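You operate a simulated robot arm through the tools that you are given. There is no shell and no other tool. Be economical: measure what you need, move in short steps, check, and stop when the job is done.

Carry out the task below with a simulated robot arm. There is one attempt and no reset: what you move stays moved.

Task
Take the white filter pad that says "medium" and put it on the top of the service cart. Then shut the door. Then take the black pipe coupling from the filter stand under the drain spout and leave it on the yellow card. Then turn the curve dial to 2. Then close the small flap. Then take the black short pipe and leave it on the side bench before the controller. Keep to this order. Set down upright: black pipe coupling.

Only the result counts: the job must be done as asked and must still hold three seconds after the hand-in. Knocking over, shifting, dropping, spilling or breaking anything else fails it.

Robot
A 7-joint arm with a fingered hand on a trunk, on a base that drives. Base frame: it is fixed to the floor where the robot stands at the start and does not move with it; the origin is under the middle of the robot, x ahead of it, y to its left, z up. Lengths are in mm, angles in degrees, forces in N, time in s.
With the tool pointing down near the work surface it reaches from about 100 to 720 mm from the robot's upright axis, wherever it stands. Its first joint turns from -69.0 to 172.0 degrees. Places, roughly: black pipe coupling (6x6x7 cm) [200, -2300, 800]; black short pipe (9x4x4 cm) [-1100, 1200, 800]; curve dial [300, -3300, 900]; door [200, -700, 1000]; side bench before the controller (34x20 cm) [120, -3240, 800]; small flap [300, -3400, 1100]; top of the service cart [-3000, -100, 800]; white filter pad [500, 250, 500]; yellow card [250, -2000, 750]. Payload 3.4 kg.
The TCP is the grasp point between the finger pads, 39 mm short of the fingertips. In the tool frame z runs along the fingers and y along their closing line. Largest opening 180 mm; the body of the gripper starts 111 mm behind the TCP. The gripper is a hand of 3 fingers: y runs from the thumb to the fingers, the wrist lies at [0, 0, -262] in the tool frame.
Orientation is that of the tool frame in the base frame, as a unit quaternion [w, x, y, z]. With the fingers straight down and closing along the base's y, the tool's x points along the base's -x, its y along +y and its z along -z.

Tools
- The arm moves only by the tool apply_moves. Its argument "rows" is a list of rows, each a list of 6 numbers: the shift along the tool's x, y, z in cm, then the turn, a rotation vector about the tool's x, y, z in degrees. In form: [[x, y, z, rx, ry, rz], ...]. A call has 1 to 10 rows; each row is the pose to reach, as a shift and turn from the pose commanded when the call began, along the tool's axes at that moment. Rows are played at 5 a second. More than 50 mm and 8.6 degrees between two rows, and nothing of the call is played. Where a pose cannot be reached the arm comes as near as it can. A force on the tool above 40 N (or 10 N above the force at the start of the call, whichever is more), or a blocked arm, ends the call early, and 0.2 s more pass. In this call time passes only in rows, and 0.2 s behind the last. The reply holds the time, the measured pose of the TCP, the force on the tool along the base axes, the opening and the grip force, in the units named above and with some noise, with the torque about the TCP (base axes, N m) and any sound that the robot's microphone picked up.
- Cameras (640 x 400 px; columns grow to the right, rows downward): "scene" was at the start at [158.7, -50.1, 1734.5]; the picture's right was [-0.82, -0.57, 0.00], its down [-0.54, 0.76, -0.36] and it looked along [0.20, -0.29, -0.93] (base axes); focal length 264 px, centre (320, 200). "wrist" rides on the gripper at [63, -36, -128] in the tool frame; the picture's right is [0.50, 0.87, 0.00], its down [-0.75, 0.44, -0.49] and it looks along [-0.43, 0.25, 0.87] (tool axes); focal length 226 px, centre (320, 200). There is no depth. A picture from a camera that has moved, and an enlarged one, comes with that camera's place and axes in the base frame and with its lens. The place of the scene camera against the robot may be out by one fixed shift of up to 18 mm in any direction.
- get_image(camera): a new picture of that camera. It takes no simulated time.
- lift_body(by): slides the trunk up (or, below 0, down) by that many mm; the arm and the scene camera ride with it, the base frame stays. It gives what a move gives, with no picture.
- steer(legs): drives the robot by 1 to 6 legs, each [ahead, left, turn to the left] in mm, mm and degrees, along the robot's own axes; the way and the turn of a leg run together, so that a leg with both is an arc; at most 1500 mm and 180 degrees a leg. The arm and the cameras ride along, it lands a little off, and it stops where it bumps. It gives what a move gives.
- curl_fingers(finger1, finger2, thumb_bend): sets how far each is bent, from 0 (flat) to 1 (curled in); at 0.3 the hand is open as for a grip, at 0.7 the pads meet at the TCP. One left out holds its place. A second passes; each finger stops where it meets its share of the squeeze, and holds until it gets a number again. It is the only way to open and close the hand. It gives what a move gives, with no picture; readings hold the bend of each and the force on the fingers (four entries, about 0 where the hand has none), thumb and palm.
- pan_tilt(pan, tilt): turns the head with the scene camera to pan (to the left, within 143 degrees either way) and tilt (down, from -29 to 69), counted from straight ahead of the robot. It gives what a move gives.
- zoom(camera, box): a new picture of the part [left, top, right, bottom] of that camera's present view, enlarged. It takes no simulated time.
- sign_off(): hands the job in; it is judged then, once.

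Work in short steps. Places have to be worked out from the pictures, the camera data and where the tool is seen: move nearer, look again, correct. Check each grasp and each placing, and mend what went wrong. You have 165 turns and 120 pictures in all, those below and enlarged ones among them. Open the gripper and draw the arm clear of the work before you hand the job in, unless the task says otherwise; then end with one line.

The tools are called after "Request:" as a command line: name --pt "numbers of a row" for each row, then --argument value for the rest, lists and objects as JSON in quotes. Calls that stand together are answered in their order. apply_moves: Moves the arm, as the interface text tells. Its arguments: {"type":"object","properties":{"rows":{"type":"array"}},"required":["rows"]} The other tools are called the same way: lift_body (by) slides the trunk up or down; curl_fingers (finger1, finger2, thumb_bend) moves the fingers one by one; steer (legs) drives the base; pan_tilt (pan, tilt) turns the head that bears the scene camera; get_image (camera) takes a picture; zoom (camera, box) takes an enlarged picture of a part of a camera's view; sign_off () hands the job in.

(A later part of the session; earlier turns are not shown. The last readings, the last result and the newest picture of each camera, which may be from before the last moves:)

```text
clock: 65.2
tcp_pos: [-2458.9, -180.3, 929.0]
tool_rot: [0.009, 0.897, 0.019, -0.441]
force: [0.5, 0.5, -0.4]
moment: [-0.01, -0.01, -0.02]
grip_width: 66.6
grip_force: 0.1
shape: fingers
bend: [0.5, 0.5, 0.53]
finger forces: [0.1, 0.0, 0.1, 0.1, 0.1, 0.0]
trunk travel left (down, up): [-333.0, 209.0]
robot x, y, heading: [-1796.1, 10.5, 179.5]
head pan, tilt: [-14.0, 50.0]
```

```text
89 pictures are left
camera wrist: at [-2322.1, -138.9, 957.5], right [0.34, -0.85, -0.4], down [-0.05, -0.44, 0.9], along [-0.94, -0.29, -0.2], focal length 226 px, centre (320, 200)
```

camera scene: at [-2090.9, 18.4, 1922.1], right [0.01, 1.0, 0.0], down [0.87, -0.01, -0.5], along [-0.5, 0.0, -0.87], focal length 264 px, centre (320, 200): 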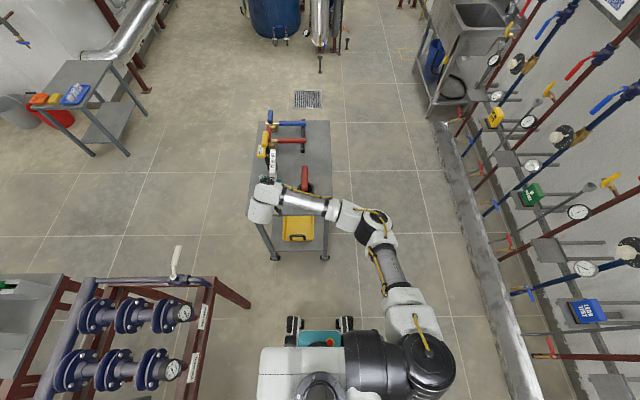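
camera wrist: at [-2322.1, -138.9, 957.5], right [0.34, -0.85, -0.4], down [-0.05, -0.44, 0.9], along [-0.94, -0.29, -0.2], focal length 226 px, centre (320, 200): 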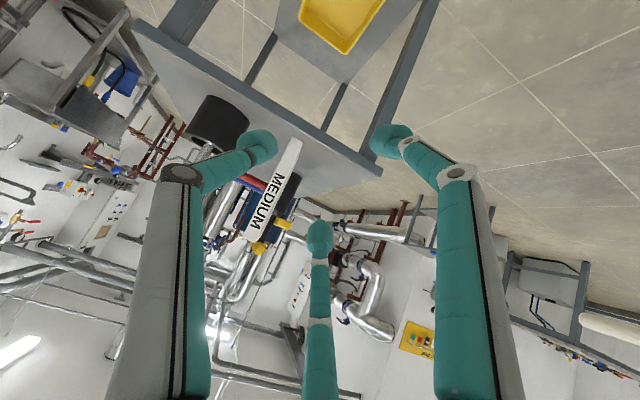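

The pad stands firmly on the cart. Next is the door: I drive back to about (-520, 60) and turn to face -y to study it.

Request:
steer --legs '[[-1270, -60, 0], [0, 0, 90]]'

Request:
pan_tilt --pan 20 --tilt 30

Request:
get_image --camera "scene"

Request:
pan_tilt --pan -35 --tilt 30

Request:
get_image --camera "scene"

```text
clock: 75.4
tcp_pos: [-334.2, -599.9, 930.4]
tool_rot: [0.316, 0.625, 0.644, -0.308]
force: [-0.3, 0.8, -0.1]
moment: [-0.01, -0.01, 0.01]
grip_width: 66.5
grip_force: 0.1
shape: fingers
bend: [0.5, 0.5, 0.53]
finger forces: [0.0, 0.0, 0.0, 0.0, 0.0, 0.0]
trunk travel left (down, up): [-333.0, 209.0]
robot x, y, heading: [-517.3, 61.5, -91.2]
head pan, tilt: [-14.0, 50.0]
```

```text
clock: 76.4
tcp_pos: [-334.7, -598.3, 932.2]
tool_rot: [0.317, 0.625, 0.644, -0.308]
force: [-0.5, -0.1, 0.2]
moment: [0.0, -0.01, -0.01]
grip_width: 66.5
grip_force: 0.1
shape: fingers
bend: [0.5, 0.5, 0.53]
finger forces: [0.0, 0.0, 0.0, 0.0, 0.1, 0.0]
trunk travel left (down, up): [-333.0, 209.0]
robot x, y, heading: [-517.2, 62.0, -91.5]
head pan, tilt: [20.0, 30.0]
```

```text
88 pictures are left
camera scene: at [-478.7, -39.3, 1897.2], right [-0.95, -0.32, 0.0], down [-0.16, 0.48, -0.86], along [0.27, -0.82, -0.5], focal length 264 px, centre (320, 200)
```

scene: 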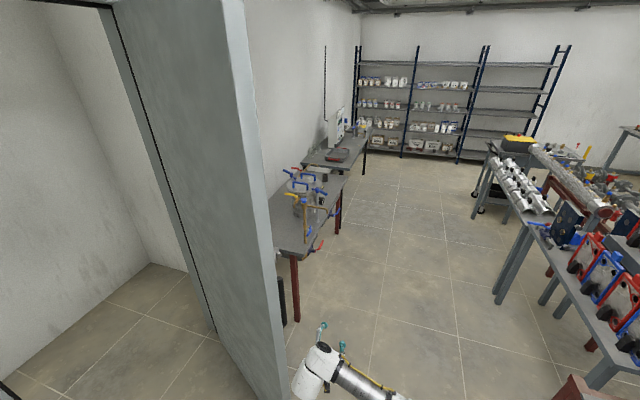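

```text
clock: 77.6
tcp_pos: [-333.8, -599.3, 932.0]
tool_rot: [0.317, 0.625, 0.643, -0.309]
force: [0.3, 0.0, -0.4]
moment: [-0.01, -0.04, 0.02]
grip_width: 66.5
grip_force: 0.1
shape: fingers
bend: [0.5, 0.5, 0.53]
finger forces: [0.0, 0.0, 0.0, 0.1, 0.0, 0.0]
trunk travel left (down, up): [-333.0, 209.0]
robot x, y, heading: [-519.3, 62.1, -91.2]
head pan, tilt: [-35.0, 30.0]
```

```text
87 pictures are left
camera scene: at [-561.1, -26.2, 1897.2], right [-0.8, 0.59, 0.0], down [0.3, 0.4, -0.86], along [-0.51, -0.69, -0.5], focal length 264 px, centre (320, 200)
```

scene: 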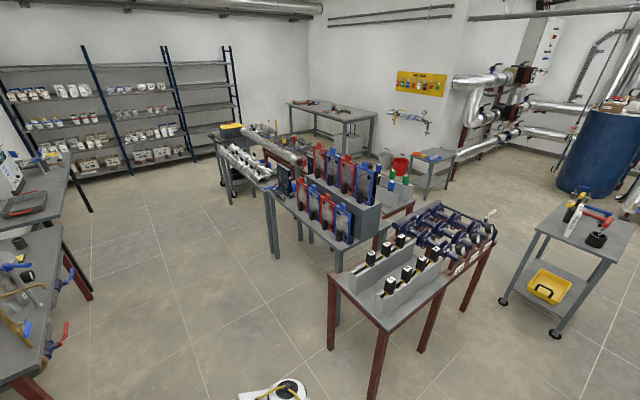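

Triangulating: the hinge is at about (735, -1025), the free edge at about (-150, -542), and the door must swing about 61° towards the jamb, pushed from its south-west side. I drive around its free end and face it, with the hand closed to a fist.

Request:
steer --legs '[[1160, -210, 0], [0, 0, 75], [0, 0, 75]]'

Request:
curl_fingers --finger1 0.7 --finger2 0.7 --thumb_bend 0.7

Request:
pan_tilt --pan -10 --tilt 35

Request:
get_image --camera "scene"

```text
clock: 85.9
tcp_pos: [-103.6, -1382.4, 931.5]
tool_rot: [0.419, 0.287, 0.848, -0.151]
force: [-5.6, -18.0, -0.6]
moment: [1.4, -0.43, 0.34]
grip_width: 66.6
grip_force: 9.5
shape: fingers
bend: [0.5, 0.5, 0.53]
finger forces: [0.0, 18.6, 0.1, 0.0, 0.0, 0.0]
trunk travel left (down, up): [-333.0, 209.0]
robot x, y, heading: [-736.1, -1117.2, -38.6]
head pan, tilt: [-35.0, 30.0]
stopped in leg 2: the force on the tool passed its limit at 71 N (the readings are from after the stop); the commanded pose is now the measured one
```

```text
clock: 86.9
tcp_pos: [-103.3, -1376.9, 933.0]
tool_rot: [0.418, 0.283, 0.85, -0.147]
force: [-14.0, -10.2, -5.4]
moment: [0.43, -1.1, 0.63]
grip_width: 0.0
grip_force: 8.6
shape: fingers
bend: [0.7, 0.68, 0.7]
finger forces: [0.1, 17.1, 0.0, 0.1, 0.0, 0.1]
trunk travel left (down, up): [-333.0, 209.0]
robot x, y, heading: [-735.5, -1119.7, -38.3]
head pan, tilt: [-35.0, 30.0]
```

```text
clock: 87.8
tcp_pos: [-103.1, -1377.2, 933.1]
tool_rot: [0.419, 0.283, 0.85, -0.147]
force: [-16.9, -7.6, -8.5]
moment: [0.21, -1.32, 0.73]
grip_width: 0.0
grip_force: 9.6
shape: fingers
bend: [0.7, 0.68, 0.69]
finger forces: [0.0, 19.4, 0.1, 0.0, 0.1, 0.1]
trunk travel left (down, up): [-333.0, 209.0]
robot x, y, heading: [-734.2, -1118.1, -38.4]
head pan, tilt: [-10.0, 35.0]
```

```text
86 pictures are left
camera scene: at [-657.0, -1201.1, 1889.2], right [-0.75, -0.66, -0.01], down [-0.38, 0.44, -0.82], along [0.54, -0.61, -0.58], focal length 264 px, centre (320, 200)
```

scene: 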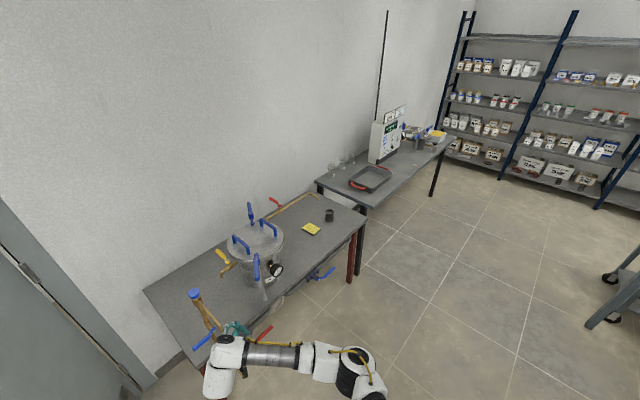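

The hand bumped something at the bench end. I look closely before moving away.

Request:
zoom --camera "scene" --box '[130, 240, 330, 400]'

Request:
get_image --camera "wrist"

```text
2.50 times, centred on (230, 320) of scene
camera zoom: at [-657.0, -1201.1, 1889.2], right [-0.75, -0.66, -0.01], down [-0.38, 0.44, -0.82], along [0.54, -0.61, -0.58], focal length 659 px, centre (545, -100)
```

zoom: 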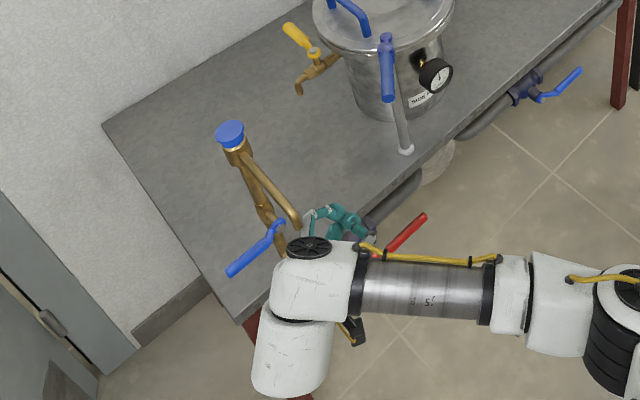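

```text
84 pictures are left
camera wrist: at [-237.2, -1320.8, 960.7], right [0.28, 0.87, -0.41], down [0.32, 0.32, 0.89], along [0.9, -0.38, -0.19], focal length 226 px, centre (320, 200)
```

wrist: 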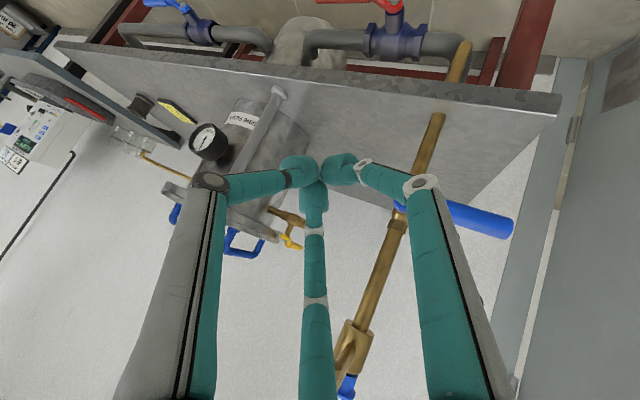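

The finger rests against the brass standpipe on the bench, which looks fixed. I turn back 2° to relieve the contact and then move straight away in -x.

Request:
steer --legs '[[0, 0, -2], [-230, -190, 0]]'

Request:
get_image --camera "scene"

```text
clock: 90.2
tcp_pos: [-409.5, -1385.6, 932.7]
tool_rot: [0.415, 0.297, 0.845, -0.158]
force: [-0.4, 0.2, -0.1]
moment: [0.01, 0.01, 0.02]
grip_width: 0.0
grip_force: 0.1
shape: fingers
bend: [0.7, 0.7, 0.7]
finger forces: [0.0, 0.0, 0.0, 0.0, 0.1, 0.0]
trunk travel left (down, up): [-333.0, 209.0]
robot x, y, heading: [-1037.3, -1112.9, -40.4]
head pan, tilt: [-10.0, 35.0]
```

```text
83 pictures are left
camera scene: at [-947.2, -1178.6, 1889.5], right [-0.77, -0.64, 0.01], down [-0.37, 0.44, -0.82], along [0.52, -0.63, -0.57], focal length 264 px, centre (320, 200)
```

scene: 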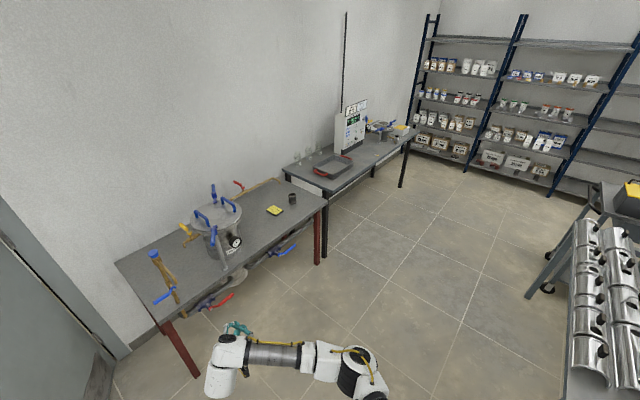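

Comparing with earlier pictures, the valve levers are where they were before. I shift a little and turn left in open space to face the door.

Request:
steer --legs '[[64, 137, 0], [0, 0, 50], [0, 0, 45]]'

Request:
pan_tilt --pan -15 --tilt 35

Request:
get_image --camera "scene"

```text
clock: 95.9
tcp_pos: [-686.2, -398.0, 932.5]
tool_rot: [0.399, -0.423, 0.789, 0.198]
force: [0.4, 0.7, -0.9]
moment: [0.01, -0.01, -0.01]
grip_width: 0.0
grip_force: 0.1
shape: fingers
bend: [0.7, 0.7, 0.7]
finger forces: [0.0, 0.2, 0.0, 0.1, 0.1, 0.0]
trunk travel left (down, up): [-333.0, 209.0]
robot x, y, heading: [-902.7, -1047.4, 54.2]
head pan, tilt: [-10.0, 35.0]
```

```text
clock: 96.6
tcp_pos: [-685.2, -399.9, 936.5]
tool_rot: [0.4, -0.422, 0.788, 0.202]
force: [-0.5, 0.3, 0.6]
moment: [0.02, 0.02, -0.03]
grip_width: 0.0
grip_force: 0.1
shape: fingers
bend: [0.7, 0.7, 0.7]
finger forces: [0.0, 0.1, 0.0, 0.1, 0.0, 0.0]
trunk travel left (down, up): [-333.0, 209.0]
robot x, y, heading: [-905.5, -1045.8, 54.5]
head pan, tilt: [-15.0, 35.0]
```

```text
82 pictures are left
camera scene: at [-815.0, -971.8, 1889.4], right [0.64, -0.77, 0.0], down [-0.44, -0.37, -0.82], along [0.63, 0.52, -0.58], focal length 264 px, centre (320, 200)
```

scene: 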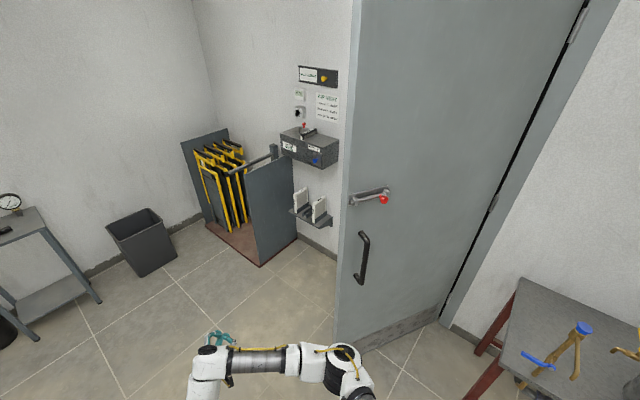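

The door's outer face is in view: hinge at about (680, -965), free edge at about (-140, -537), bar handle near the edge at z 967. I turn to heading 0 here so the hand can push the face by sideways and forward base motion, away from the bench.

Request:
steer --legs '[[0, 0, -54.5]]'

Request:
pan_tilt --pan 15 --tilt 45

Request:
get_image --camera "scene"

```text
clock: 99.5
tcp_pos: [-246.7, -866.5, 936.0]
tool_rot: [0.446, -0.005, 0.895, -0.005]
force: [0.0, -0.6, 0.6]
moment: [0.02, 0.01, 0.04]
grip_width: 0.0
grip_force: 0.1
shape: fingers
bend: [0.7, 0.7, 0.7]
finger forces: [0.0, 0.1, 0.0, 0.0, 0.1, 0.1]
trunk travel left (down, up): [-333.0, 209.0]
robot x, y, heading: [-899.0, -1046.8, -0.8]
head pan, tilt: [-15.0, 35.0]
```

```text
clock: 100.4
tcp_pos: [-249.5, -866.5, 938.4]
tool_rot: [0.448, -0.007, 0.894, -0.004]
force: [0.2, 0.4, 0.0]
moment: [0.0, -0.02, 0.0]
grip_width: 0.1
grip_force: 0.0
shape: fingers
bend: [0.7, 0.7, 0.7]
finger forces: [0.0, 0.0, 0.0, 0.0, 0.0, 0.1]
trunk travel left (down, up): [-333.0, 209.0]
robot x, y, heading: [-902.5, -1051.4, -0.9]
head pan, tilt: [15.0, 45.0]
```

```text
81 pictures are left
camera scene: at [-792.8, -1028.7, 1874.6], right [0.24, -0.97, 0.0], down [-0.69, -0.17, -0.71], along [0.68, 0.17, -0.71], focal length 264 px, centre (320, 200)
```

scene: 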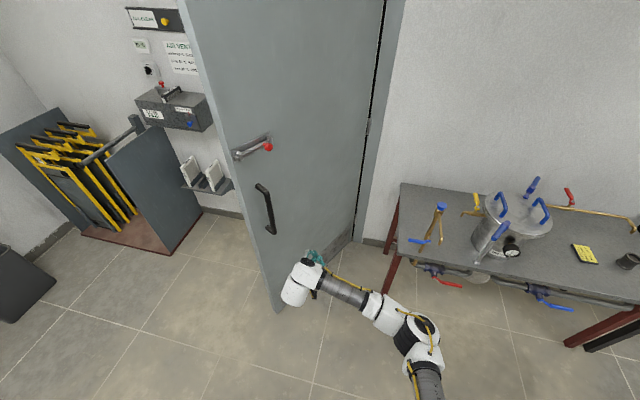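

I drive to a pre-contact position with the hand near the middle of the door, then begin pushing along the arc in small legs.

Request:
steer --legs '[[378, 37, 0.9], [40, 75, 0]]'

Request:
steer --legs '[[45, 75, 0]]'

Request:
get_image --camera "scene"

```text
clock: 103.5
tcp_pos: [160.9, -789.1, 941.7]
tool_rot: [0.447, -0.004, 0.895, 0.001]
force: [0.0, -0.4, 0.0]
moment: [0.04, -0.01, 0.11]
grip_width: 0.1
grip_force: 0.2
shape: fingers
bend: [0.7, 0.7, 0.7]
finger forces: [0.0, 0.0, 0.1, 0.0, 0.1, 0.0]
trunk travel left (down, up): [-333.0, 209.0]
robot x, y, heading: [-487.4, -959.6, -0.1]
head pan, tilt: [15.0, 45.0]
stopped in leg 2: the force on the tool passed its limit at 64 N (the readings are from after the stop); the commanded pose is now the measured one
```

```text
clock: 104.6
tcp_pos: [208.9, -713.1, 939.6]
tool_rot: [0.447, -0.003, 0.895, -0.001]
force: [0.4, -0.3, -0.3]
moment: [0.08, 0.06, 0.1]
grip_width: 0.1
grip_force: 0.1
shape: fingers
bend: [0.7, 0.7, 0.7]
finger forces: [0.1, 0.1, 0.1, 0.1, 0.0, 0.0]
trunk travel left (down, up): [-333.0, 209.0]
robot x, y, heading: [-436.3, -880.6, -0.2]
head pan, tilt: [15.0, 45.0]
```

```text
80 pictures are left
camera scene: at [-329.8, -899.9, 1874.5], right [0.26, -0.97, -0.02], down [-0.69, -0.17, -0.71], along [0.68, 0.2, -0.71], focal length 264 px, centre (320, 200)
```

scene: 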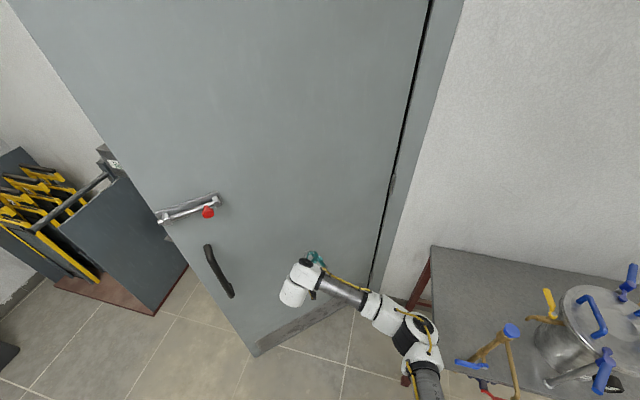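

The door is moving: it's now at about 134°. I keep pushing along the arc.

Request:
steer --legs '[[60, 48, 0], [76, 45, 0]]'

Request:
get_image --camera "scene"

```text
clock: 106.2
tcp_pos: [305.4, -638.8, 942.2]
tool_rot: [0.446, -0.005, 0.895, -0.006]
force: [1.1, -0.5, -0.5]
moment: [0.01, 0.0, 0.04]
grip_width: 0.1
grip_force: 0.0
shape: fingers
bend: [0.7, 0.7, 0.7]
finger forces: [0.1, 0.1, 0.0, 0.1, 0.0, 0.0]
trunk travel left (down, up): [-333.0, 209.0]
robot x, y, heading: [-337.7, -815.6, -0.0]
head pan, tilt: [15.0, 45.0]
stopped in leg 2: the force on the tool passed its limit at 52 N (the readings are from after the stop); the commanded pose is now the measured one
```

```text
79 pictures are left
camera scene: at [-224.3, -815.5, 1874.6], right [0.26, -0.97, -0.01], down [-0.69, -0.17, -0.71], along [0.68, 0.19, -0.71], focal length 264 px, centre (320, 200)
```

scene: 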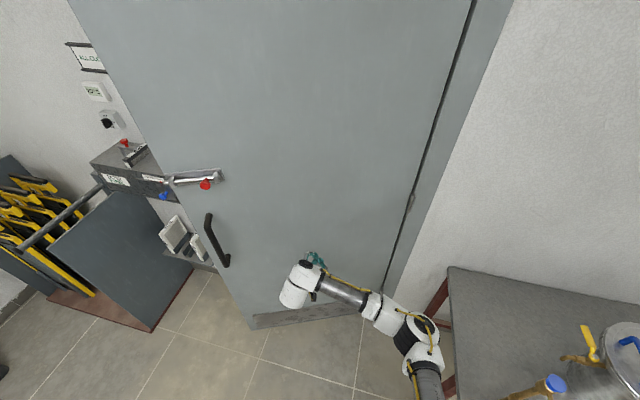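

The door coasted to about 115°, so I follow up with more forward motion.

Request:
steer --legs '[[110, 90, 0]]'

Request:
steer --legs '[[100, 30, 0]]'

Request:
get_image --camera "scene"

```text
clock: 107.6
tcp_pos: [413.9, -527.6, 939.4]
tool_rot: [0.447, -0.009, 0.894, -0.012]
force: [-0.3, -0.1, 0.1]
moment: [0.05, -0.02, -0.01]
grip_width: 0.0
grip_force: 0.1
shape: fingers
bend: [0.7, 0.7, 0.7]
finger forces: [0.1, 0.0, 0.0, 0.0, 0.0, 0.0]
trunk travel left (down, up): [-333.0, 209.0]
robot x, y, heading: [-223.1, -718.4, 0.5]
head pan, tilt: [15.0, 45.0]
```

```text
clock: 108.7
tcp_pos: [469.5, -519.3, 941.2]
tool_rot: [0.442, -0.008, 0.897, -0.007]
force: [0.1, 0.1, 0.3]
moment: [-0.01, 0.0, 0.0]
grip_width: 0.0
grip_force: 0.0
shape: fingers
bend: [0.7, 0.7, 0.7]
finger forces: [0.0, 0.1, 0.0, 0.1, 0.0, 0.1]
trunk travel left (down, up): [-333.0, 209.0]
robot x, y, heading: [-165.0, -701.1, -0.0]
head pan, tilt: [15.0, 45.0]
stopped in leg 1: the force on the tool passed its limit at 58 N (the readings are from after the stop); the commanded pose is now the measured one
```

```text
78 pictures are left
camera scene: at [-48.3, -699.0, 1874.5], right [0.26, -0.97, -0.01], down [-0.69, -0.18, -0.71], along [0.68, 0.19, -0.71], focal length 264 px, centre (320, 200)
```

scene: 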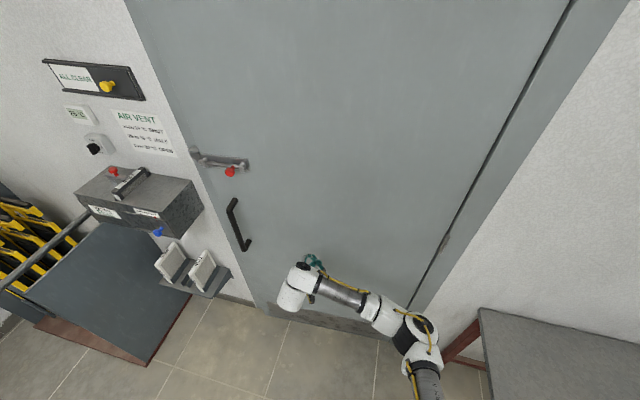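

The door is nearly closed. I push it on, nearer its free side.

Request:
steer --legs '[[70, 60, 0]]'

Request:
steer --legs '[[100, 0, 0]]'

Request:
get_image --camera "scene"

```text
clock: 109.8
tcp_pos: [538.0, -466.0, 941.9]
tool_rot: [0.443, -0.006, 0.896, -0.006]
force: [1.0, 0.6, 0.0]
moment: [0.06, 0.07, 0.09]
grip_width: 0.2
grip_force: 0.1
shape: fingers
bend: [0.7, 0.7, 0.7]
finger forces: [0.0, 0.0, 0.1, 0.0, 0.0, 0.1]
trunk travel left (down, up): [-333.0, 209.0]
robot x, y, heading: [-88.3, -642.2, 0.1]
head pan, tilt: [15.0, 45.0]
```

```text
clock: 110.6
tcp_pos: [545.7, -435.6, 937.3]
tool_rot: [0.436, -0.019, 0.9, -0.011]
force: [-11.0, -2.2, 2.3]
moment: [-0.02, 0.11, -0.14]
grip_width: 0.0
grip_force: 7.0
shape: fingers
bend: [0.69, 0.71, 0.71]
finger forces: [0.1, 4.9, 0.0, 0.0, 9.2, 0.1]
trunk travel left (down, up): [-333.0, 209.0]
robot x, y, heading: [-62.3, -640.8, 0.1]
head pan, tilt: [15.0, 45.0]
stopped in leg 1: the force on the tool passed its limit at 74 N (the readings are from after the stop); the commanded pose is now the measured one
```

```text
77 pictures are left
camera scene: at [39.4, -624.6, 1874.9], right [0.26, -0.97, 0.0], down [-0.68, -0.18, -0.71], along [0.68, 0.19, -0.71], focal length 264 px, centre (320, 200)
```

scene: 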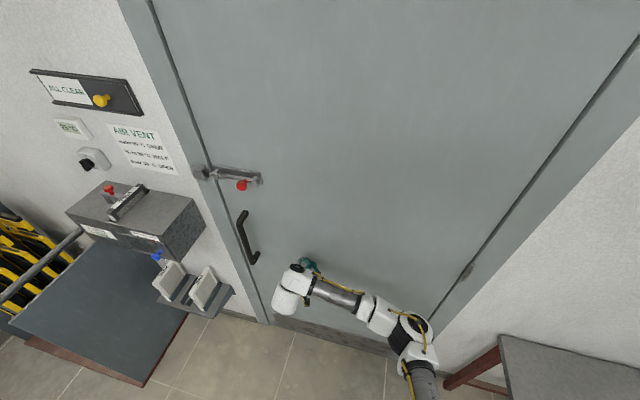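

The door looks flush with its frame. I check the latch and the gaps enlarged.

Request:
zoom --camera "scene" --box '[150, 130, 310, 340]'

```text
1.90 times, centred on (230, 235) of scene
camera zoom: at [39.4, -624.6, 1874.9], right [0.26, -0.97, 0.0], down [-0.68, -0.18, -0.71], along [0.68, 0.19, -0.71], focal length 502 px, centre (491, 133)
```

zoom: 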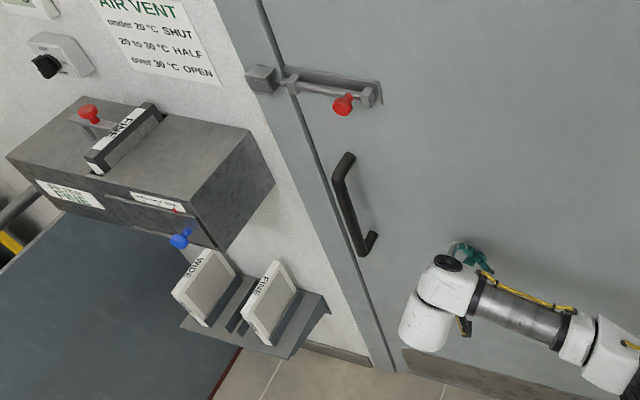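

The bolt's end meets the keeper area and the door seems flush. To be sure, I push once more nearer its free edge.

Request:
steer --legs '[[-40, 0, 0], [0, 130, 0], [60, 0, 0]]'

Request:
zoom --camera "scene" --box '[180, 120, 340, 340]'

```text
clock: 112.9
tcp_pos: [541.6, -327.6, 937.7]
tool_rot: [0.431, -0.017, 0.902, -0.008]
force: [1.2, 0.7, -0.1]
moment: [0.07, 0.03, 0.08]
grip_width: 0.2
grip_force: 0.1
shape: fingers
bend: [0.7, 0.7, 0.7]
finger forces: [0.1, 0.0, 0.0, 0.0, 0.1, 0.1]
trunk travel left (down, up): [-333.0, 209.0]
robot x, y, heading: [-62.4, -518.3, -0.2]
head pan, tilt: [15.0, 45.0]
stopped in leg 3: the force on the tool passed its limit at 65 N (the readings are from after the stop); the commanded pose is now the measured one
```

```text
1.82 times, centred on (260, 230) of scene
camera zoom: at [45.8, -512.7, 1874.7], right [0.26, -0.97, -0.01], down [-0.69, -0.18, -0.71], along [0.68, 0.19, -0.71], focal length 479 px, centre (429, 146)
```

zoom: 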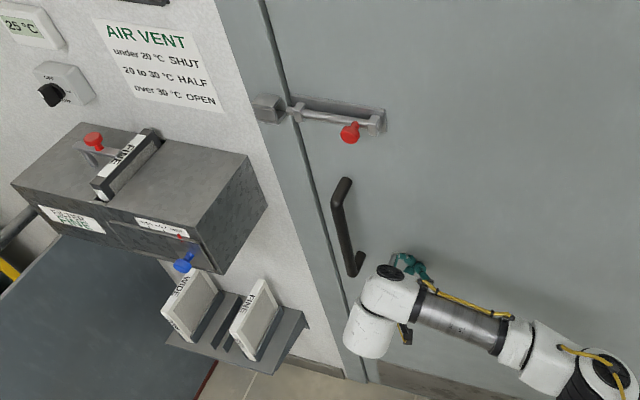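

I enlarge the bolt/keeper region to verify flushness.

Request:
zoom --camera "scene" --box '[235, 120, 315, 170]'

Request:
zoom --camera "scene" --box '[230, 250, 350, 325]'

```text
8.00 times, centred on (275, 145) of scene
camera zoom: at [45.8, -512.7, 1874.7], right [0.26, -0.97, -0.01], down [-0.69, -0.18, -0.71], along [0.68, 0.19, -0.71], focal length 2108 px, centre (680, 640)
```

zoom: 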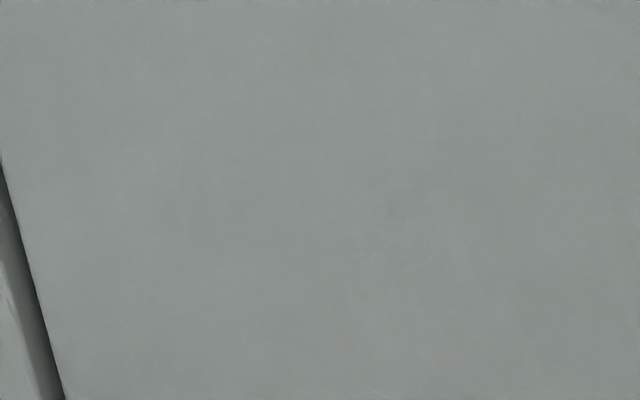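

```text
5.33 times, centred on (290, 288) of scene
camera zoom: at [45.8, -512.7, 1874.7], right [0.26, -0.97, -0.01], down [-0.69, -0.18, -0.71], along [0.68, 0.19, -0.71], focal length 1406 px, centre (480, -267)
```

zoom: 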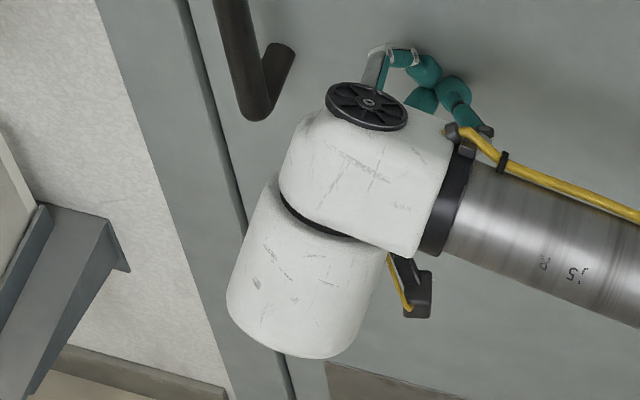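

Request:
zoom --camera "scene" --box '[210, 155, 306, 215]'

```text
6.67 times, centred on (258, 185) of scene
camera zoom: at [45.8, -512.7, 1874.7], right [0.26, -0.97, -0.01], down [-0.69, -0.18, -0.71], along [0.68, 0.19, -0.71], focal length 1757 px, centre (733, 300)
```

zoom: 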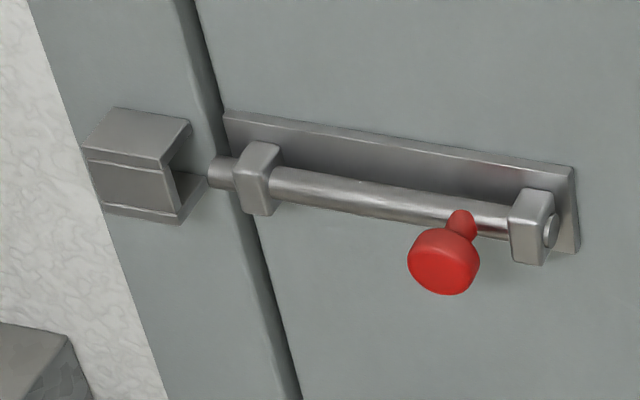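

The retracted bolt is in line with its keeper, so the door is shut. Next, the coupling at about (195, -2266): I back off, raise the hand, turn and drive along the aisle.

Request:
steer --legs '[[-650, -20, 0], [0, 0, -90], [1450, 0, 0]]'

Request:
lift_body --by 150

Request:
pan_tilt --pan 60 --tilt 35

Request:
get_image --camera "scene"

```text
clock: 127.1
tcp_pos: [-435.7, -2571.6, 935.7]
tool_rot: [0.303, 0.607, 0.667, -0.307]
force: [0.7, 0.4, -0.1]
moment: [0.01, -0.01, 0.03]
grip_width: 0.2
grip_force: 0.1
shape: fingers
bend: [0.7, 0.7, 0.7]
finger forces: [0.1, 0.1, 0.0, 0.0, 0.1, 0.0]
trunk travel left (down, up): [-333.0, 209.0]
robot x, y, heading: [-672.9, -1977.9, -87.7]
head pan, tilt: [15.0, 45.0]
```

```text
clock: 128.9
tcp_pos: [-434.8, -2568.6, 1084.8]
tool_rot: [0.303, 0.607, 0.667, -0.308]
force: [-0.2, -0.2, -0.2]
moment: [0.03, 0.02, -0.02]
grip_width: 0.1
grip_force: 0.1
shape: fingers
bend: [0.7, 0.7, 0.7]
finger forces: [0.0, 0.0, 0.0, 0.0, 0.0, 0.1]
trunk travel left (down, up): [-483.0, 59.0]
robot x, y, heading: [-669.2, -1978.0, -87.7]
head pan, tilt: [15.0, 45.0]
```

```text
clock: 130.0
tcp_pos: [-434.4, -2568.3, 1087.0]
tool_rot: [0.303, 0.607, 0.667, -0.308]
force: [-0.6, 0.6, 0.0]
moment: [0.01, -0.03, 0.0]
grip_width: 0.1
grip_force: 0.0
shape: fingers
bend: [0.7, 0.7, 0.7]
finger forces: [0.0, 0.0, 0.0, 0.0, 0.1, 0.0]
trunk travel left (down, up): [-483.0, 59.0]
robot x, y, heading: [-675.4, -1975.8, -87.3]
head pan, tilt: [60.0, 35.0]
```

```text
71 pictures are left
camera scene: at [-582.7, -1992.6, 2039.4], right [-0.46, -0.89, 0.0], down [-0.51, 0.27, -0.82], along [0.73, -0.38, -0.57], focal length 264 px, centre (320, 200)
```

scene: 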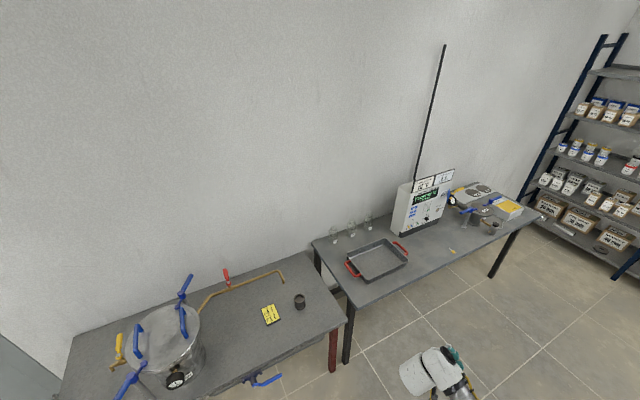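

I enlarge the end of the bench with the card, the coupling and the spout, and also the controller on the next bench.

Request:
zoom --camera "scene" --box '[190, 250, 350, 350]'

Request:
zoom --camera "scene" --box '[330, 150, 540, 290]'

```text
4.00 times, centred on (270, 300) of scene
camera zoom: at [-582.7, -1992.6, 2039.4], right [-0.46, -0.89, 0.0], down [-0.51, 0.27, -0.82], along [0.73, -0.38, -0.57], focal length 1054 px, centre (520, -200)
```

zoom: 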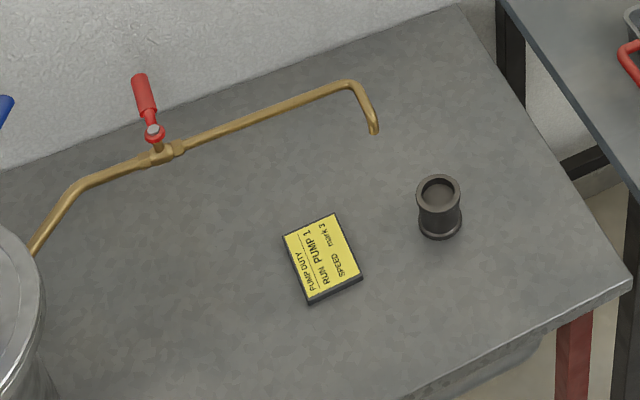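

```text
2.86 times, centred on (435, 220) of scene
camera zoom: at [-582.7, -1992.6, 2039.4], right [-0.46, -0.89, 0.0], down [-0.51, 0.27, -0.82], along [0.73, -0.38, -0.57], focal length 753 px, centre (-9, 143)
```

zoom: 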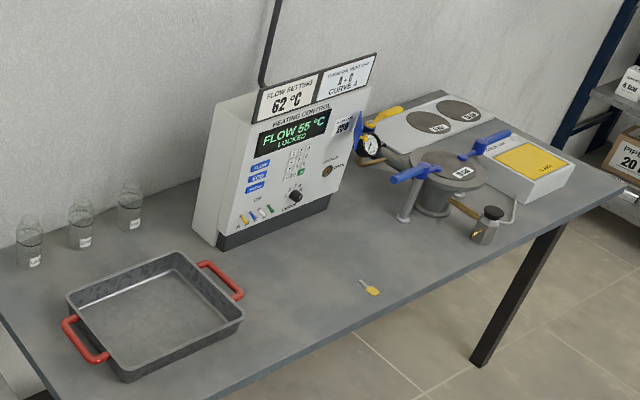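

Coupling base is at about (203, -2275), card at about (227, -2120), bench top around z 760–780. I drive south and turn to face the bench.

Request:
steer --legs '[[480, -20, 0], [0, 0, 87.5]]'

Request:
apply_moves --pt "0 0 0 0 8 0" --pt "0 0 0 0 16 0" --pt "0 0 0 0 24 0" --pt "0 0 0 0 32 0" --pt "0 0 0 0 40 0" --pt "0 0 0 0 48 0" --pt "0 0 0 0 52 0"

Request:
curl_fingers --finger1 0.4 --finger2 0.4 --thumb_bend 0.4

Request:
get_image --camera "wrist"

```text
clock: 136.5
tcp_pos: [-61.9, -2265.2, 1086.1]
tool_rot: [0.432, -0.006, 0.902, -0.022]
force: [0.5, -0.1, 0.2]
moment: [-0.01, -0.01, -0.02]
grip_width: 0.0
grip_force: 0.1
shape: fingers
bend: [0.7, 0.7, 0.7]
finger forces: [0.0, 0.0, 0.1, 0.1, 0.0, 0.1]
trunk travel left (down, up): [-483.0, 59.0]
robot x, y, heading: [-668.4, -2453.6, -1.8]
head pan, tilt: [60.0, 35.0]
```

```text
clock: 138.1
tcp_pos: [-64.2, -2264.8, 1087.2]
tool_rot: [-0.007, 0.003, 1.0, -0.021]
force: [-0.5, 0.1, 0.1]
moment: [-0.01, 0.03, -0.01]
grip_width: 0.1
grip_force: 0.1
shape: fingers
bend: [0.7, 0.7, 0.7]
finger forces: [0.1, 0.1, 0.0, 0.1, 0.1, 0.0]
trunk travel left (down, up): [-483.0, 59.0]
robot x, y, heading: [-673.0, -2456.2, -2.0]
head pan, tilt: [60.0, 35.0]
```

```text
clock: 139.1
tcp_pos: [-64.2, -2264.2, 1087.7]
tool_rot: [-0.006, 0.004, 1.0, -0.022]
force: [-0.4, 0.8, -0.2]
moment: [-0.01, 0.01, 0.01]
grip_width: 112.2
grip_force: 0.1
shape: fingers
bend: [0.4, 0.4, 0.4]
finger forces: [0.1, 0.1, 0.1, 0.0, 0.0, 0.1]
trunk travel left (down, up): [-483.0, 59.0]
robot x, y, heading: [-668.9, -2456.3, -2.1]
head pan, tilt: [60.0, 35.0]
```

```text
68 pictures are left
camera wrist: at [-127.3, -2294.2, 1217.5], right [-0.49, 0.87, -0.03], down [0.76, 0.45, 0.46], along [0.42, 0.21, -0.89], focal length 226 px, centre (320, 200)
```

wrist: 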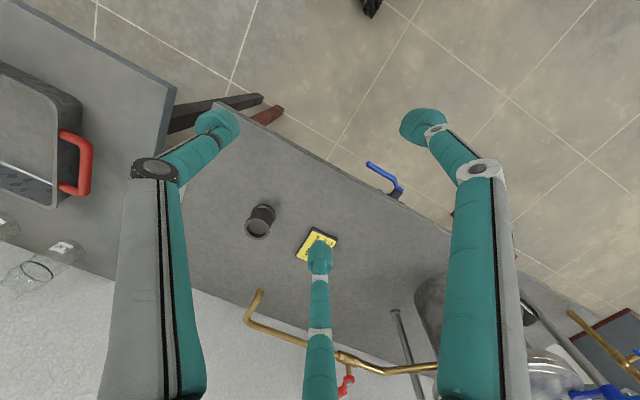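

The coupling is seen at about x 160–173, y -2286. I drive 170 mm nearer and take a second wrist view to fix the height.

Request:
steer --legs '[[180, 0, 2]]'

Request:
get_image --camera "wrist"

```text
clock: 140.6
tcp_pos: [107.7, -2244.6, 1086.0]
tool_rot: [-0.007, -0.015, 1.0, -0.022]
force: [0.6, -0.2, 0.1]
moment: [0.01, 0.04, 0.0]
grip_width: 112.4
grip_force: 0.0
shape: fingers
bend: [0.4, 0.4, 0.4]
finger forces: [0.0, 0.0, 0.1, 0.0, 0.0, 0.0]
trunk travel left (down, up): [-483.0, 59.0]
robot x, y, heading: [-489.5, -2453.6, 0.2]
head pan, tilt: [60.0, 35.0]
```

```text
67 pictures are left
camera wrist: at [46.2, -2276.5, 1217.2], right [-0.53, 0.85, -0.03], down [0.75, 0.48, 0.46], along [0.41, 0.22, -0.89], focal length 226 px, centre (320, 200)
```

wrist: 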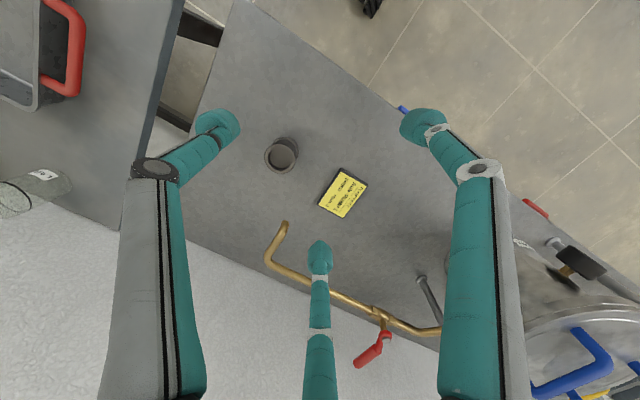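

Two wrist views give the coupling's top centre at (199, -2284, 804), bench top about z 735, spout tip at about (257, -2221, 907), card centre about (220, -2125). I'll grasp from the front with the hand tilted to avoid the spout; first back up, tilt 40° and pre-open.

Request:
steer --legs '[[-130, -38, 0]]'

Request:
apply_moves --pt "0 0 0 0 -8 0" --pt "0 0 0 0 -16 0" --pt "0 0 0 0 -24 0" --pt "0 0 0 0 -32 0" --pt "0 0 0 0 -40 0"

Request:
lift_body --by -240

Request:
curl_fingers --finger1 0.46 --finger2 0.46 --thumb_bend 0.46

Request:
get_image --camera "wrist"

```text
clock: 141.9
tcp_pos: [-24.7, -2272.9, 1087.0]
tool_rot: [-0.005, -0.014, 1.0, -0.026]
force: [-0.4, 0.1, -0.2]
moment: [-0.01, 0.01, 0.01]
grip_width: 111.9
grip_force: 0.2
shape: fingers
bend: [0.4, 0.4, 0.4]
finger forces: [0.0, 0.1, 0.0, 0.0, 0.0, 0.0]
trunk travel left (down, up): [-483.0, 59.0]
robot x, y, heading: [-623.0, -2494.4, 0.3]
head pan, tilt: [60.0, 35.0]
```

```text
clock: 143.1
tcp_pos: [-27.5, -2286.5, 1091.5]
tool_rot: [0.339, -0.02, 0.94, -0.013]
force: [0.4, 0.6, 0.6]
moment: [0.02, 0.01, 0.02]
grip_width: 112.2
grip_force: 0.0
shape: fingers
bend: [0.4, 0.4, 0.4]
finger forces: [0.0, 0.1, 0.0, 0.0, 0.0, 0.0]
trunk travel left (down, up): [-483.0, 59.0]
robot x, y, heading: [-619.9, -2499.3, 0.1]
head pan, tilt: [60.0, 35.0]
```

```text
clock: 145.6
tcp_pos: [-28.0, -2281.9, 850.5]
tool_rot: [0.34, -0.021, 0.94, -0.014]
force: [0.8, -0.9, -0.1]
moment: [-0.02, 0.05, 0.0]
grip_width: 112.0
grip_force: 0.1
shape: fingers
bend: [0.4, 0.4, 0.4]
finger forces: [0.0, 0.0, 0.1, 0.1, 0.0, 0.1]
trunk travel left (down, up): [-243.0, 299.0]
robot x, y, heading: [-625.1, -2492.2, 0.0]
head pan, tilt: [60.0, 35.0]
```

```text
clock: 146.6
tcp_pos: [-27.9, -2280.9, 849.4]
tool_rot: [0.338, -0.021, 0.941, -0.015]
force: [-1.0, 0.6, 0.0]
moment: [-0.02, 0.0, 0.01]
grip_width: 88.9
grip_force: 0.0
shape: fingers
bend: [0.46, 0.46, 0.46]
finger forces: [0.1, 0.0, 0.0, 0.0, 0.0, 0.1]
trunk travel left (down, up): [-243.0, 299.0]
robot x, y, heading: [-625.3, -2493.1, -0.1]
head pan, tilt: [60.0, 35.0]
```

```text
66 pictures are left
camera wrist: at [-158.0, -2318.2, 910.5], right [-0.41, 0.84, -0.35], down [0.25, 0.48, 0.84], along [0.88, 0.26, -0.41], focal length 226 px, centre (320, 200)
```

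wrist: 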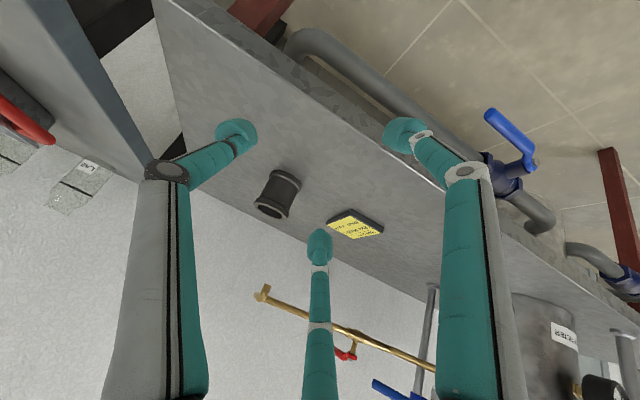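

For an upright cylinder the three fingers need a nearly vertical tool, with a gap between the fingers facing the spout. I reduce the tilt to 15° and roll the hand 43° about its axis.

Request:
apply_moves --pt "0 0 0 0 8 0" --pt "0 0 0 0 16 0" --pt "0 0 0 0 24.5 0"

Request:
apply_moves --pt "0 0 0 0 0 8" --pt "0 0 0 0 0 16" --pt "0 0 0 0 0 24" --pt "0 0 0 0 0 32" --pt "0 0 0 0 0 40" --pt "0 0 0 0 0 43"

Request:
get_image --camera "wrist"

```text
clock: 147.4
tcp_pos: [-27.8, -2280.5, 850.8]
tool_rot: [0.13, -0.018, 0.991, -0.019]
force: [0.6, -0.1, 0.5]
moment: [0.02, 0.03, -0.02]
grip_width: 89.3
grip_force: 0.0
shape: fingers
bend: [0.46, 0.46, 0.46]
finger forces: [0.1, 0.0, 0.0, 0.1, 0.0, 0.1]
trunk travel left (down, up): [-243.0, 299.0]
robot x, y, heading: [-620.5, -2494.3, 0.2]
head pan, tilt: [60.0, 35.0]
```

```text
clock: 148.8
tcp_pos: [-12.1, -2291.5, 855.3]
tool_rot: [0.125, 0.315, 0.94, 0.028]
force: [0.8, 0.0, -0.1]
moment: [-0.01, -0.02, -0.02]
grip_width: 89.2
grip_force: 0.0
shape: fingers
bend: [0.46, 0.46, 0.46]
finger forces: [0.1, 0.0, 0.1, 0.1, 0.1, 0.0]
out of reach, approached as far as the arm can: row 5, 6
trunk travel left (down, up): [-243.0, 299.0]
robot x, y, heading: [-625.6, -2496.6, 0.2]
head pan, tilt: [60.0, 35.0]
```

```text
65 pictures are left
camera wrist: at [-115.6, -2278.3, 959.1], right [0.12, 0.99, 0.0], down [0.71, -0.09, 0.7], along [0.69, -0.08, -0.72], focal length 226 px, centre (320, 200)
```

wrist: 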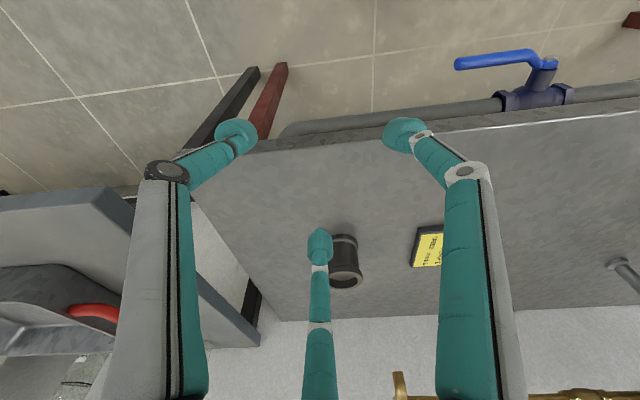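

The hand is rolled about 36° and the finger gap faces the spout. I raise 30 mm and drive forward until I am nearly over the coupling.

Request:
lift_body --by 30

Request:
steer --legs '[[160, 8, 0]]'

Request:
get_image --camera "wrist"

```text
clock: 149.6
tcp_pos: [-12.4, -2291.2, 882.1]
tool_rot: [0.124, 0.315, 0.941, 0.028]
force: [0.1, 0.3, 0.5]
moment: [0.03, -0.01, 0.02]
grip_width: 89.2
grip_force: 0.0
shape: fingers
bend: [0.46, 0.46, 0.46]
finger forces: [0.0, 0.1, 0.0, 0.1, 0.0, 0.0]
trunk travel left (down, up): [-273.0, 269.0]
robot x, y, heading: [-624.0, -2496.5, 0.3]
head pan, tilt: [60.0, 35.0]
```

```text
clock: 151.0
tcp_pos: [147.5, -2282.8, 882.6]
tool_rot: [0.124, 0.315, 0.941, 0.026]
force: [-0.1, 0.4, 0.1]
moment: [-0.01, 0.03, -0.02]
grip_width: 89.2
grip_force: 0.0
shape: fingers
bend: [0.46, 0.46, 0.46]
finger forces: [0.1, 0.0, 0.0, 0.0, 0.0, 0.1]
trunk travel left (down, up): [-273.0, 269.0]
robot x, y, heading: [-462.7, -2485.5, 0.2]
head pan, tilt: [60.0, 35.0]
```

```text
64 pictures are left
camera wrist: at [45.2, -2269.9, 987.9], right [0.12, 0.99, 0.0], down [0.71, -0.09, 0.7], along [0.69, -0.08, -0.72], focal length 226 px, centre (320, 200)
```

wrist: 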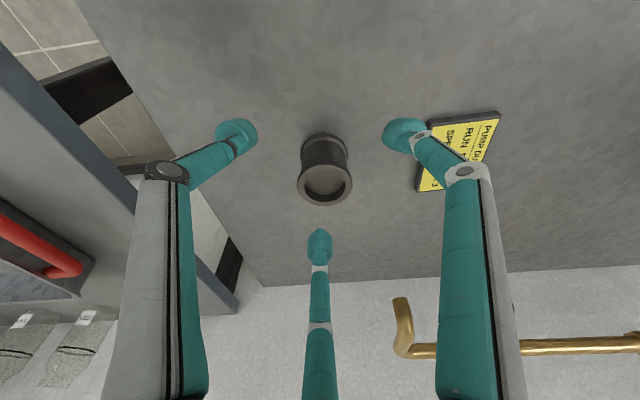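

The coupling's rim is at (197, -2282). I move 47 mm forward, lower 60 mm, and check.

Request:
steer --legs '[[47, 1, 0]]'

Request:
lift_body --by -60

Request:
get_image --camera "wrist"

```text
clock: 151.9
tcp_pos: [193.4, -2281.3, 884.0]
tool_rot: [0.124, 0.314, 0.941, 0.027]
force: [-0.2, 0.0, -0.2]
moment: [-0.04, 0.03, 0.04]
grip_width: 89.1
grip_force: 0.1
shape: fingers
bend: [0.46, 0.46, 0.46]
finger forces: [0.0, 0.0, 0.0, 0.0, 0.0, 0.0]
trunk travel left (down, up): [-273.0, 269.0]
robot x, y, heading: [-415.7, -2483.9, 0.1]
head pan, tilt: [60.0, 35.0]
```

```text
clock: 152.9
tcp_pos: [190.2, -2282.2, 813.3]
tool_rot: [0.115, 0.31, 0.943, 0.025]
force: [0.5, -0.8, -0.8]
moment: [-0.02, -0.01, 0.04]
grip_width: 89.3
grip_force: 0.1
shape: fingers
bend: [0.46, 0.46, 0.46]
finger forces: [0.1, 0.0, 0.1, 0.0, 0.0, 0.0]
trunk travel left (down, up): [-213.0, 329.0]
robot x, y, heading: [-412.6, -2486.8, 0.2]
head pan, tilt: [60.0, 35.0]
```

```text
63 pictures are left
camera wrist: at [89.5, -2270.2, 922.4], right [0.11, 0.99, 0.0], down [0.73, -0.08, 0.68], along [0.68, -0.07, -0.73], focal length 226 px, centre (320, 200)
```

wrist: 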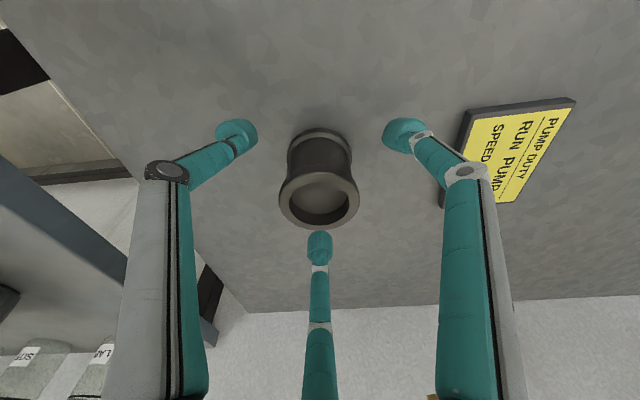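

The three fingertips surround the coupling evenly. I lower another 18 mm, go 4 mm forward, and close.

Request:
lift_body --by -18

Request:
curl_fingers --finger1 0.8 --finger2 0.8 --thumb_bend 0.8

Request:
get_image --camera "wrist"

```text
clock: 153.6
tcp_pos: [191.6, -2282.9, 795.8]
tool_rot: [0.112, 0.307, 0.945, 0.026]
force: [0.0, -0.9, 0.0]
moment: [0.03, -0.03, -0.03]
grip_width: 88.8
grip_force: 0.0
shape: fingers
bend: [0.46, 0.46, 0.46]
finger forces: [0.1, 0.1, 0.0, 0.0, 0.1, 0.0]
trunk travel left (down, up): [-195.0, 347.0]
robot x, y, heading: [-419.5, -2482.8, 0.3]
head pan, tilt: [60.0, 35.0]
```

```text
clock: 154.6
tcp_pos: [192.3, -2281.9, 794.2]
tool_rot: [0.113, 0.308, 0.944, 0.026]
force: [-0.5, -0.6, -0.5]
moment: [0.03, 0.03, 0.0]
grip_width: 38.4
grip_force: 18.3
shape: fingers
bend: [0.58, 0.55, 0.63]
finger forces: [10.4, 10.9, 0.0, 0.0, 14.9, 0.0]
trunk travel left (down, up): [-195.0, 347.0]
robot x, y, heading: [-416.5, -2484.9, 0.1]
head pan, tilt: [60.0, 35.0]
```

```text
62 pictures are left
camera wrist: at [92.0, -2271.4, 902.9], right [0.1, 0.99, 0.0], down [0.73, -0.08, 0.68], along [0.67, -0.07, -0.74], focal length 226 px, centre (320, 200)
```

wrist: 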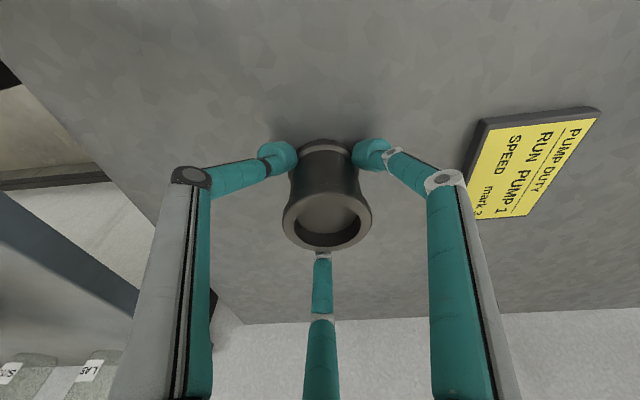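

Gripped with three-point contact. I lift 40 mm, back off 100 mm to clear the spout, and shift left to line up with the card at about (218, -2127).

Request:
lift_body --by 40

Request:
steer --legs '[[-100, 0, 0], [0, 152, 0]]'

Request:
get_image --camera "wrist"

```text
clock: 155.4
tcp_pos: [192.9, -2281.8, 833.9]
tool_rot: [0.11, 0.308, 0.945, 0.024]
force: [0.8, -0.3, -4.1]
moment: [-0.02, 0.1, -0.01]
grip_width: 38.0
grip_force: 17.6
shape: fingers
bend: [0.58, 0.55, 0.64]
finger forces: [10.1, 10.7, 0.0, 0.0, 14.6, 0.0]
trunk travel left (down, up): [-235.0, 307.0]
robot x, y, heading: [-419.3, -2485.2, 0.1]
head pan, tilt: [60.0, 35.0]
```

```text
clock: 157.5
tcp_pos: [95.1, -2132.7, 837.2]
tool_rot: [0.112, 0.309, 0.944, 0.027]
force: [-0.4, 0.2, -5.0]
moment: [-0.04, 0.04, -0.03]
grip_width: 38.3
grip_force: 17.7
shape: fingers
bend: [0.57, 0.55, 0.64]
finger forces: [10.0, 10.5, 0.0, 0.0, 14.4, 0.1]
trunk travel left (down, up): [-235.0, 307.0]
robot x, y, heading: [-517.7, -2333.2, -0.2]
head pan, tilt: [60.0, 35.0]
```

```text
61 pictures are left
camera wrist: at [-5.9, -2122.9, 943.4], right [0.11, 0.99, 0.01], down [0.73, -0.08, 0.68], along [0.67, -0.07, -0.74], focal length 226 px, centre (320, 200)
```

wrist: 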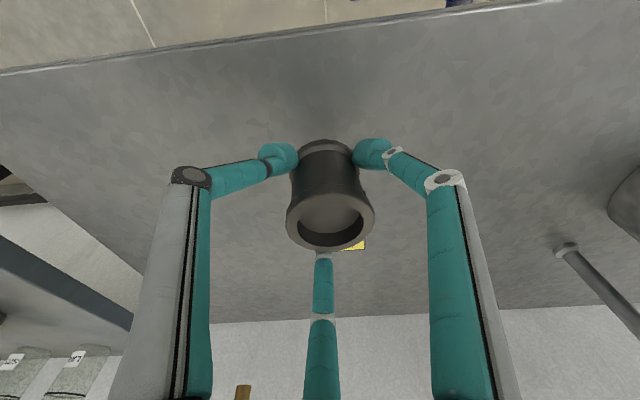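

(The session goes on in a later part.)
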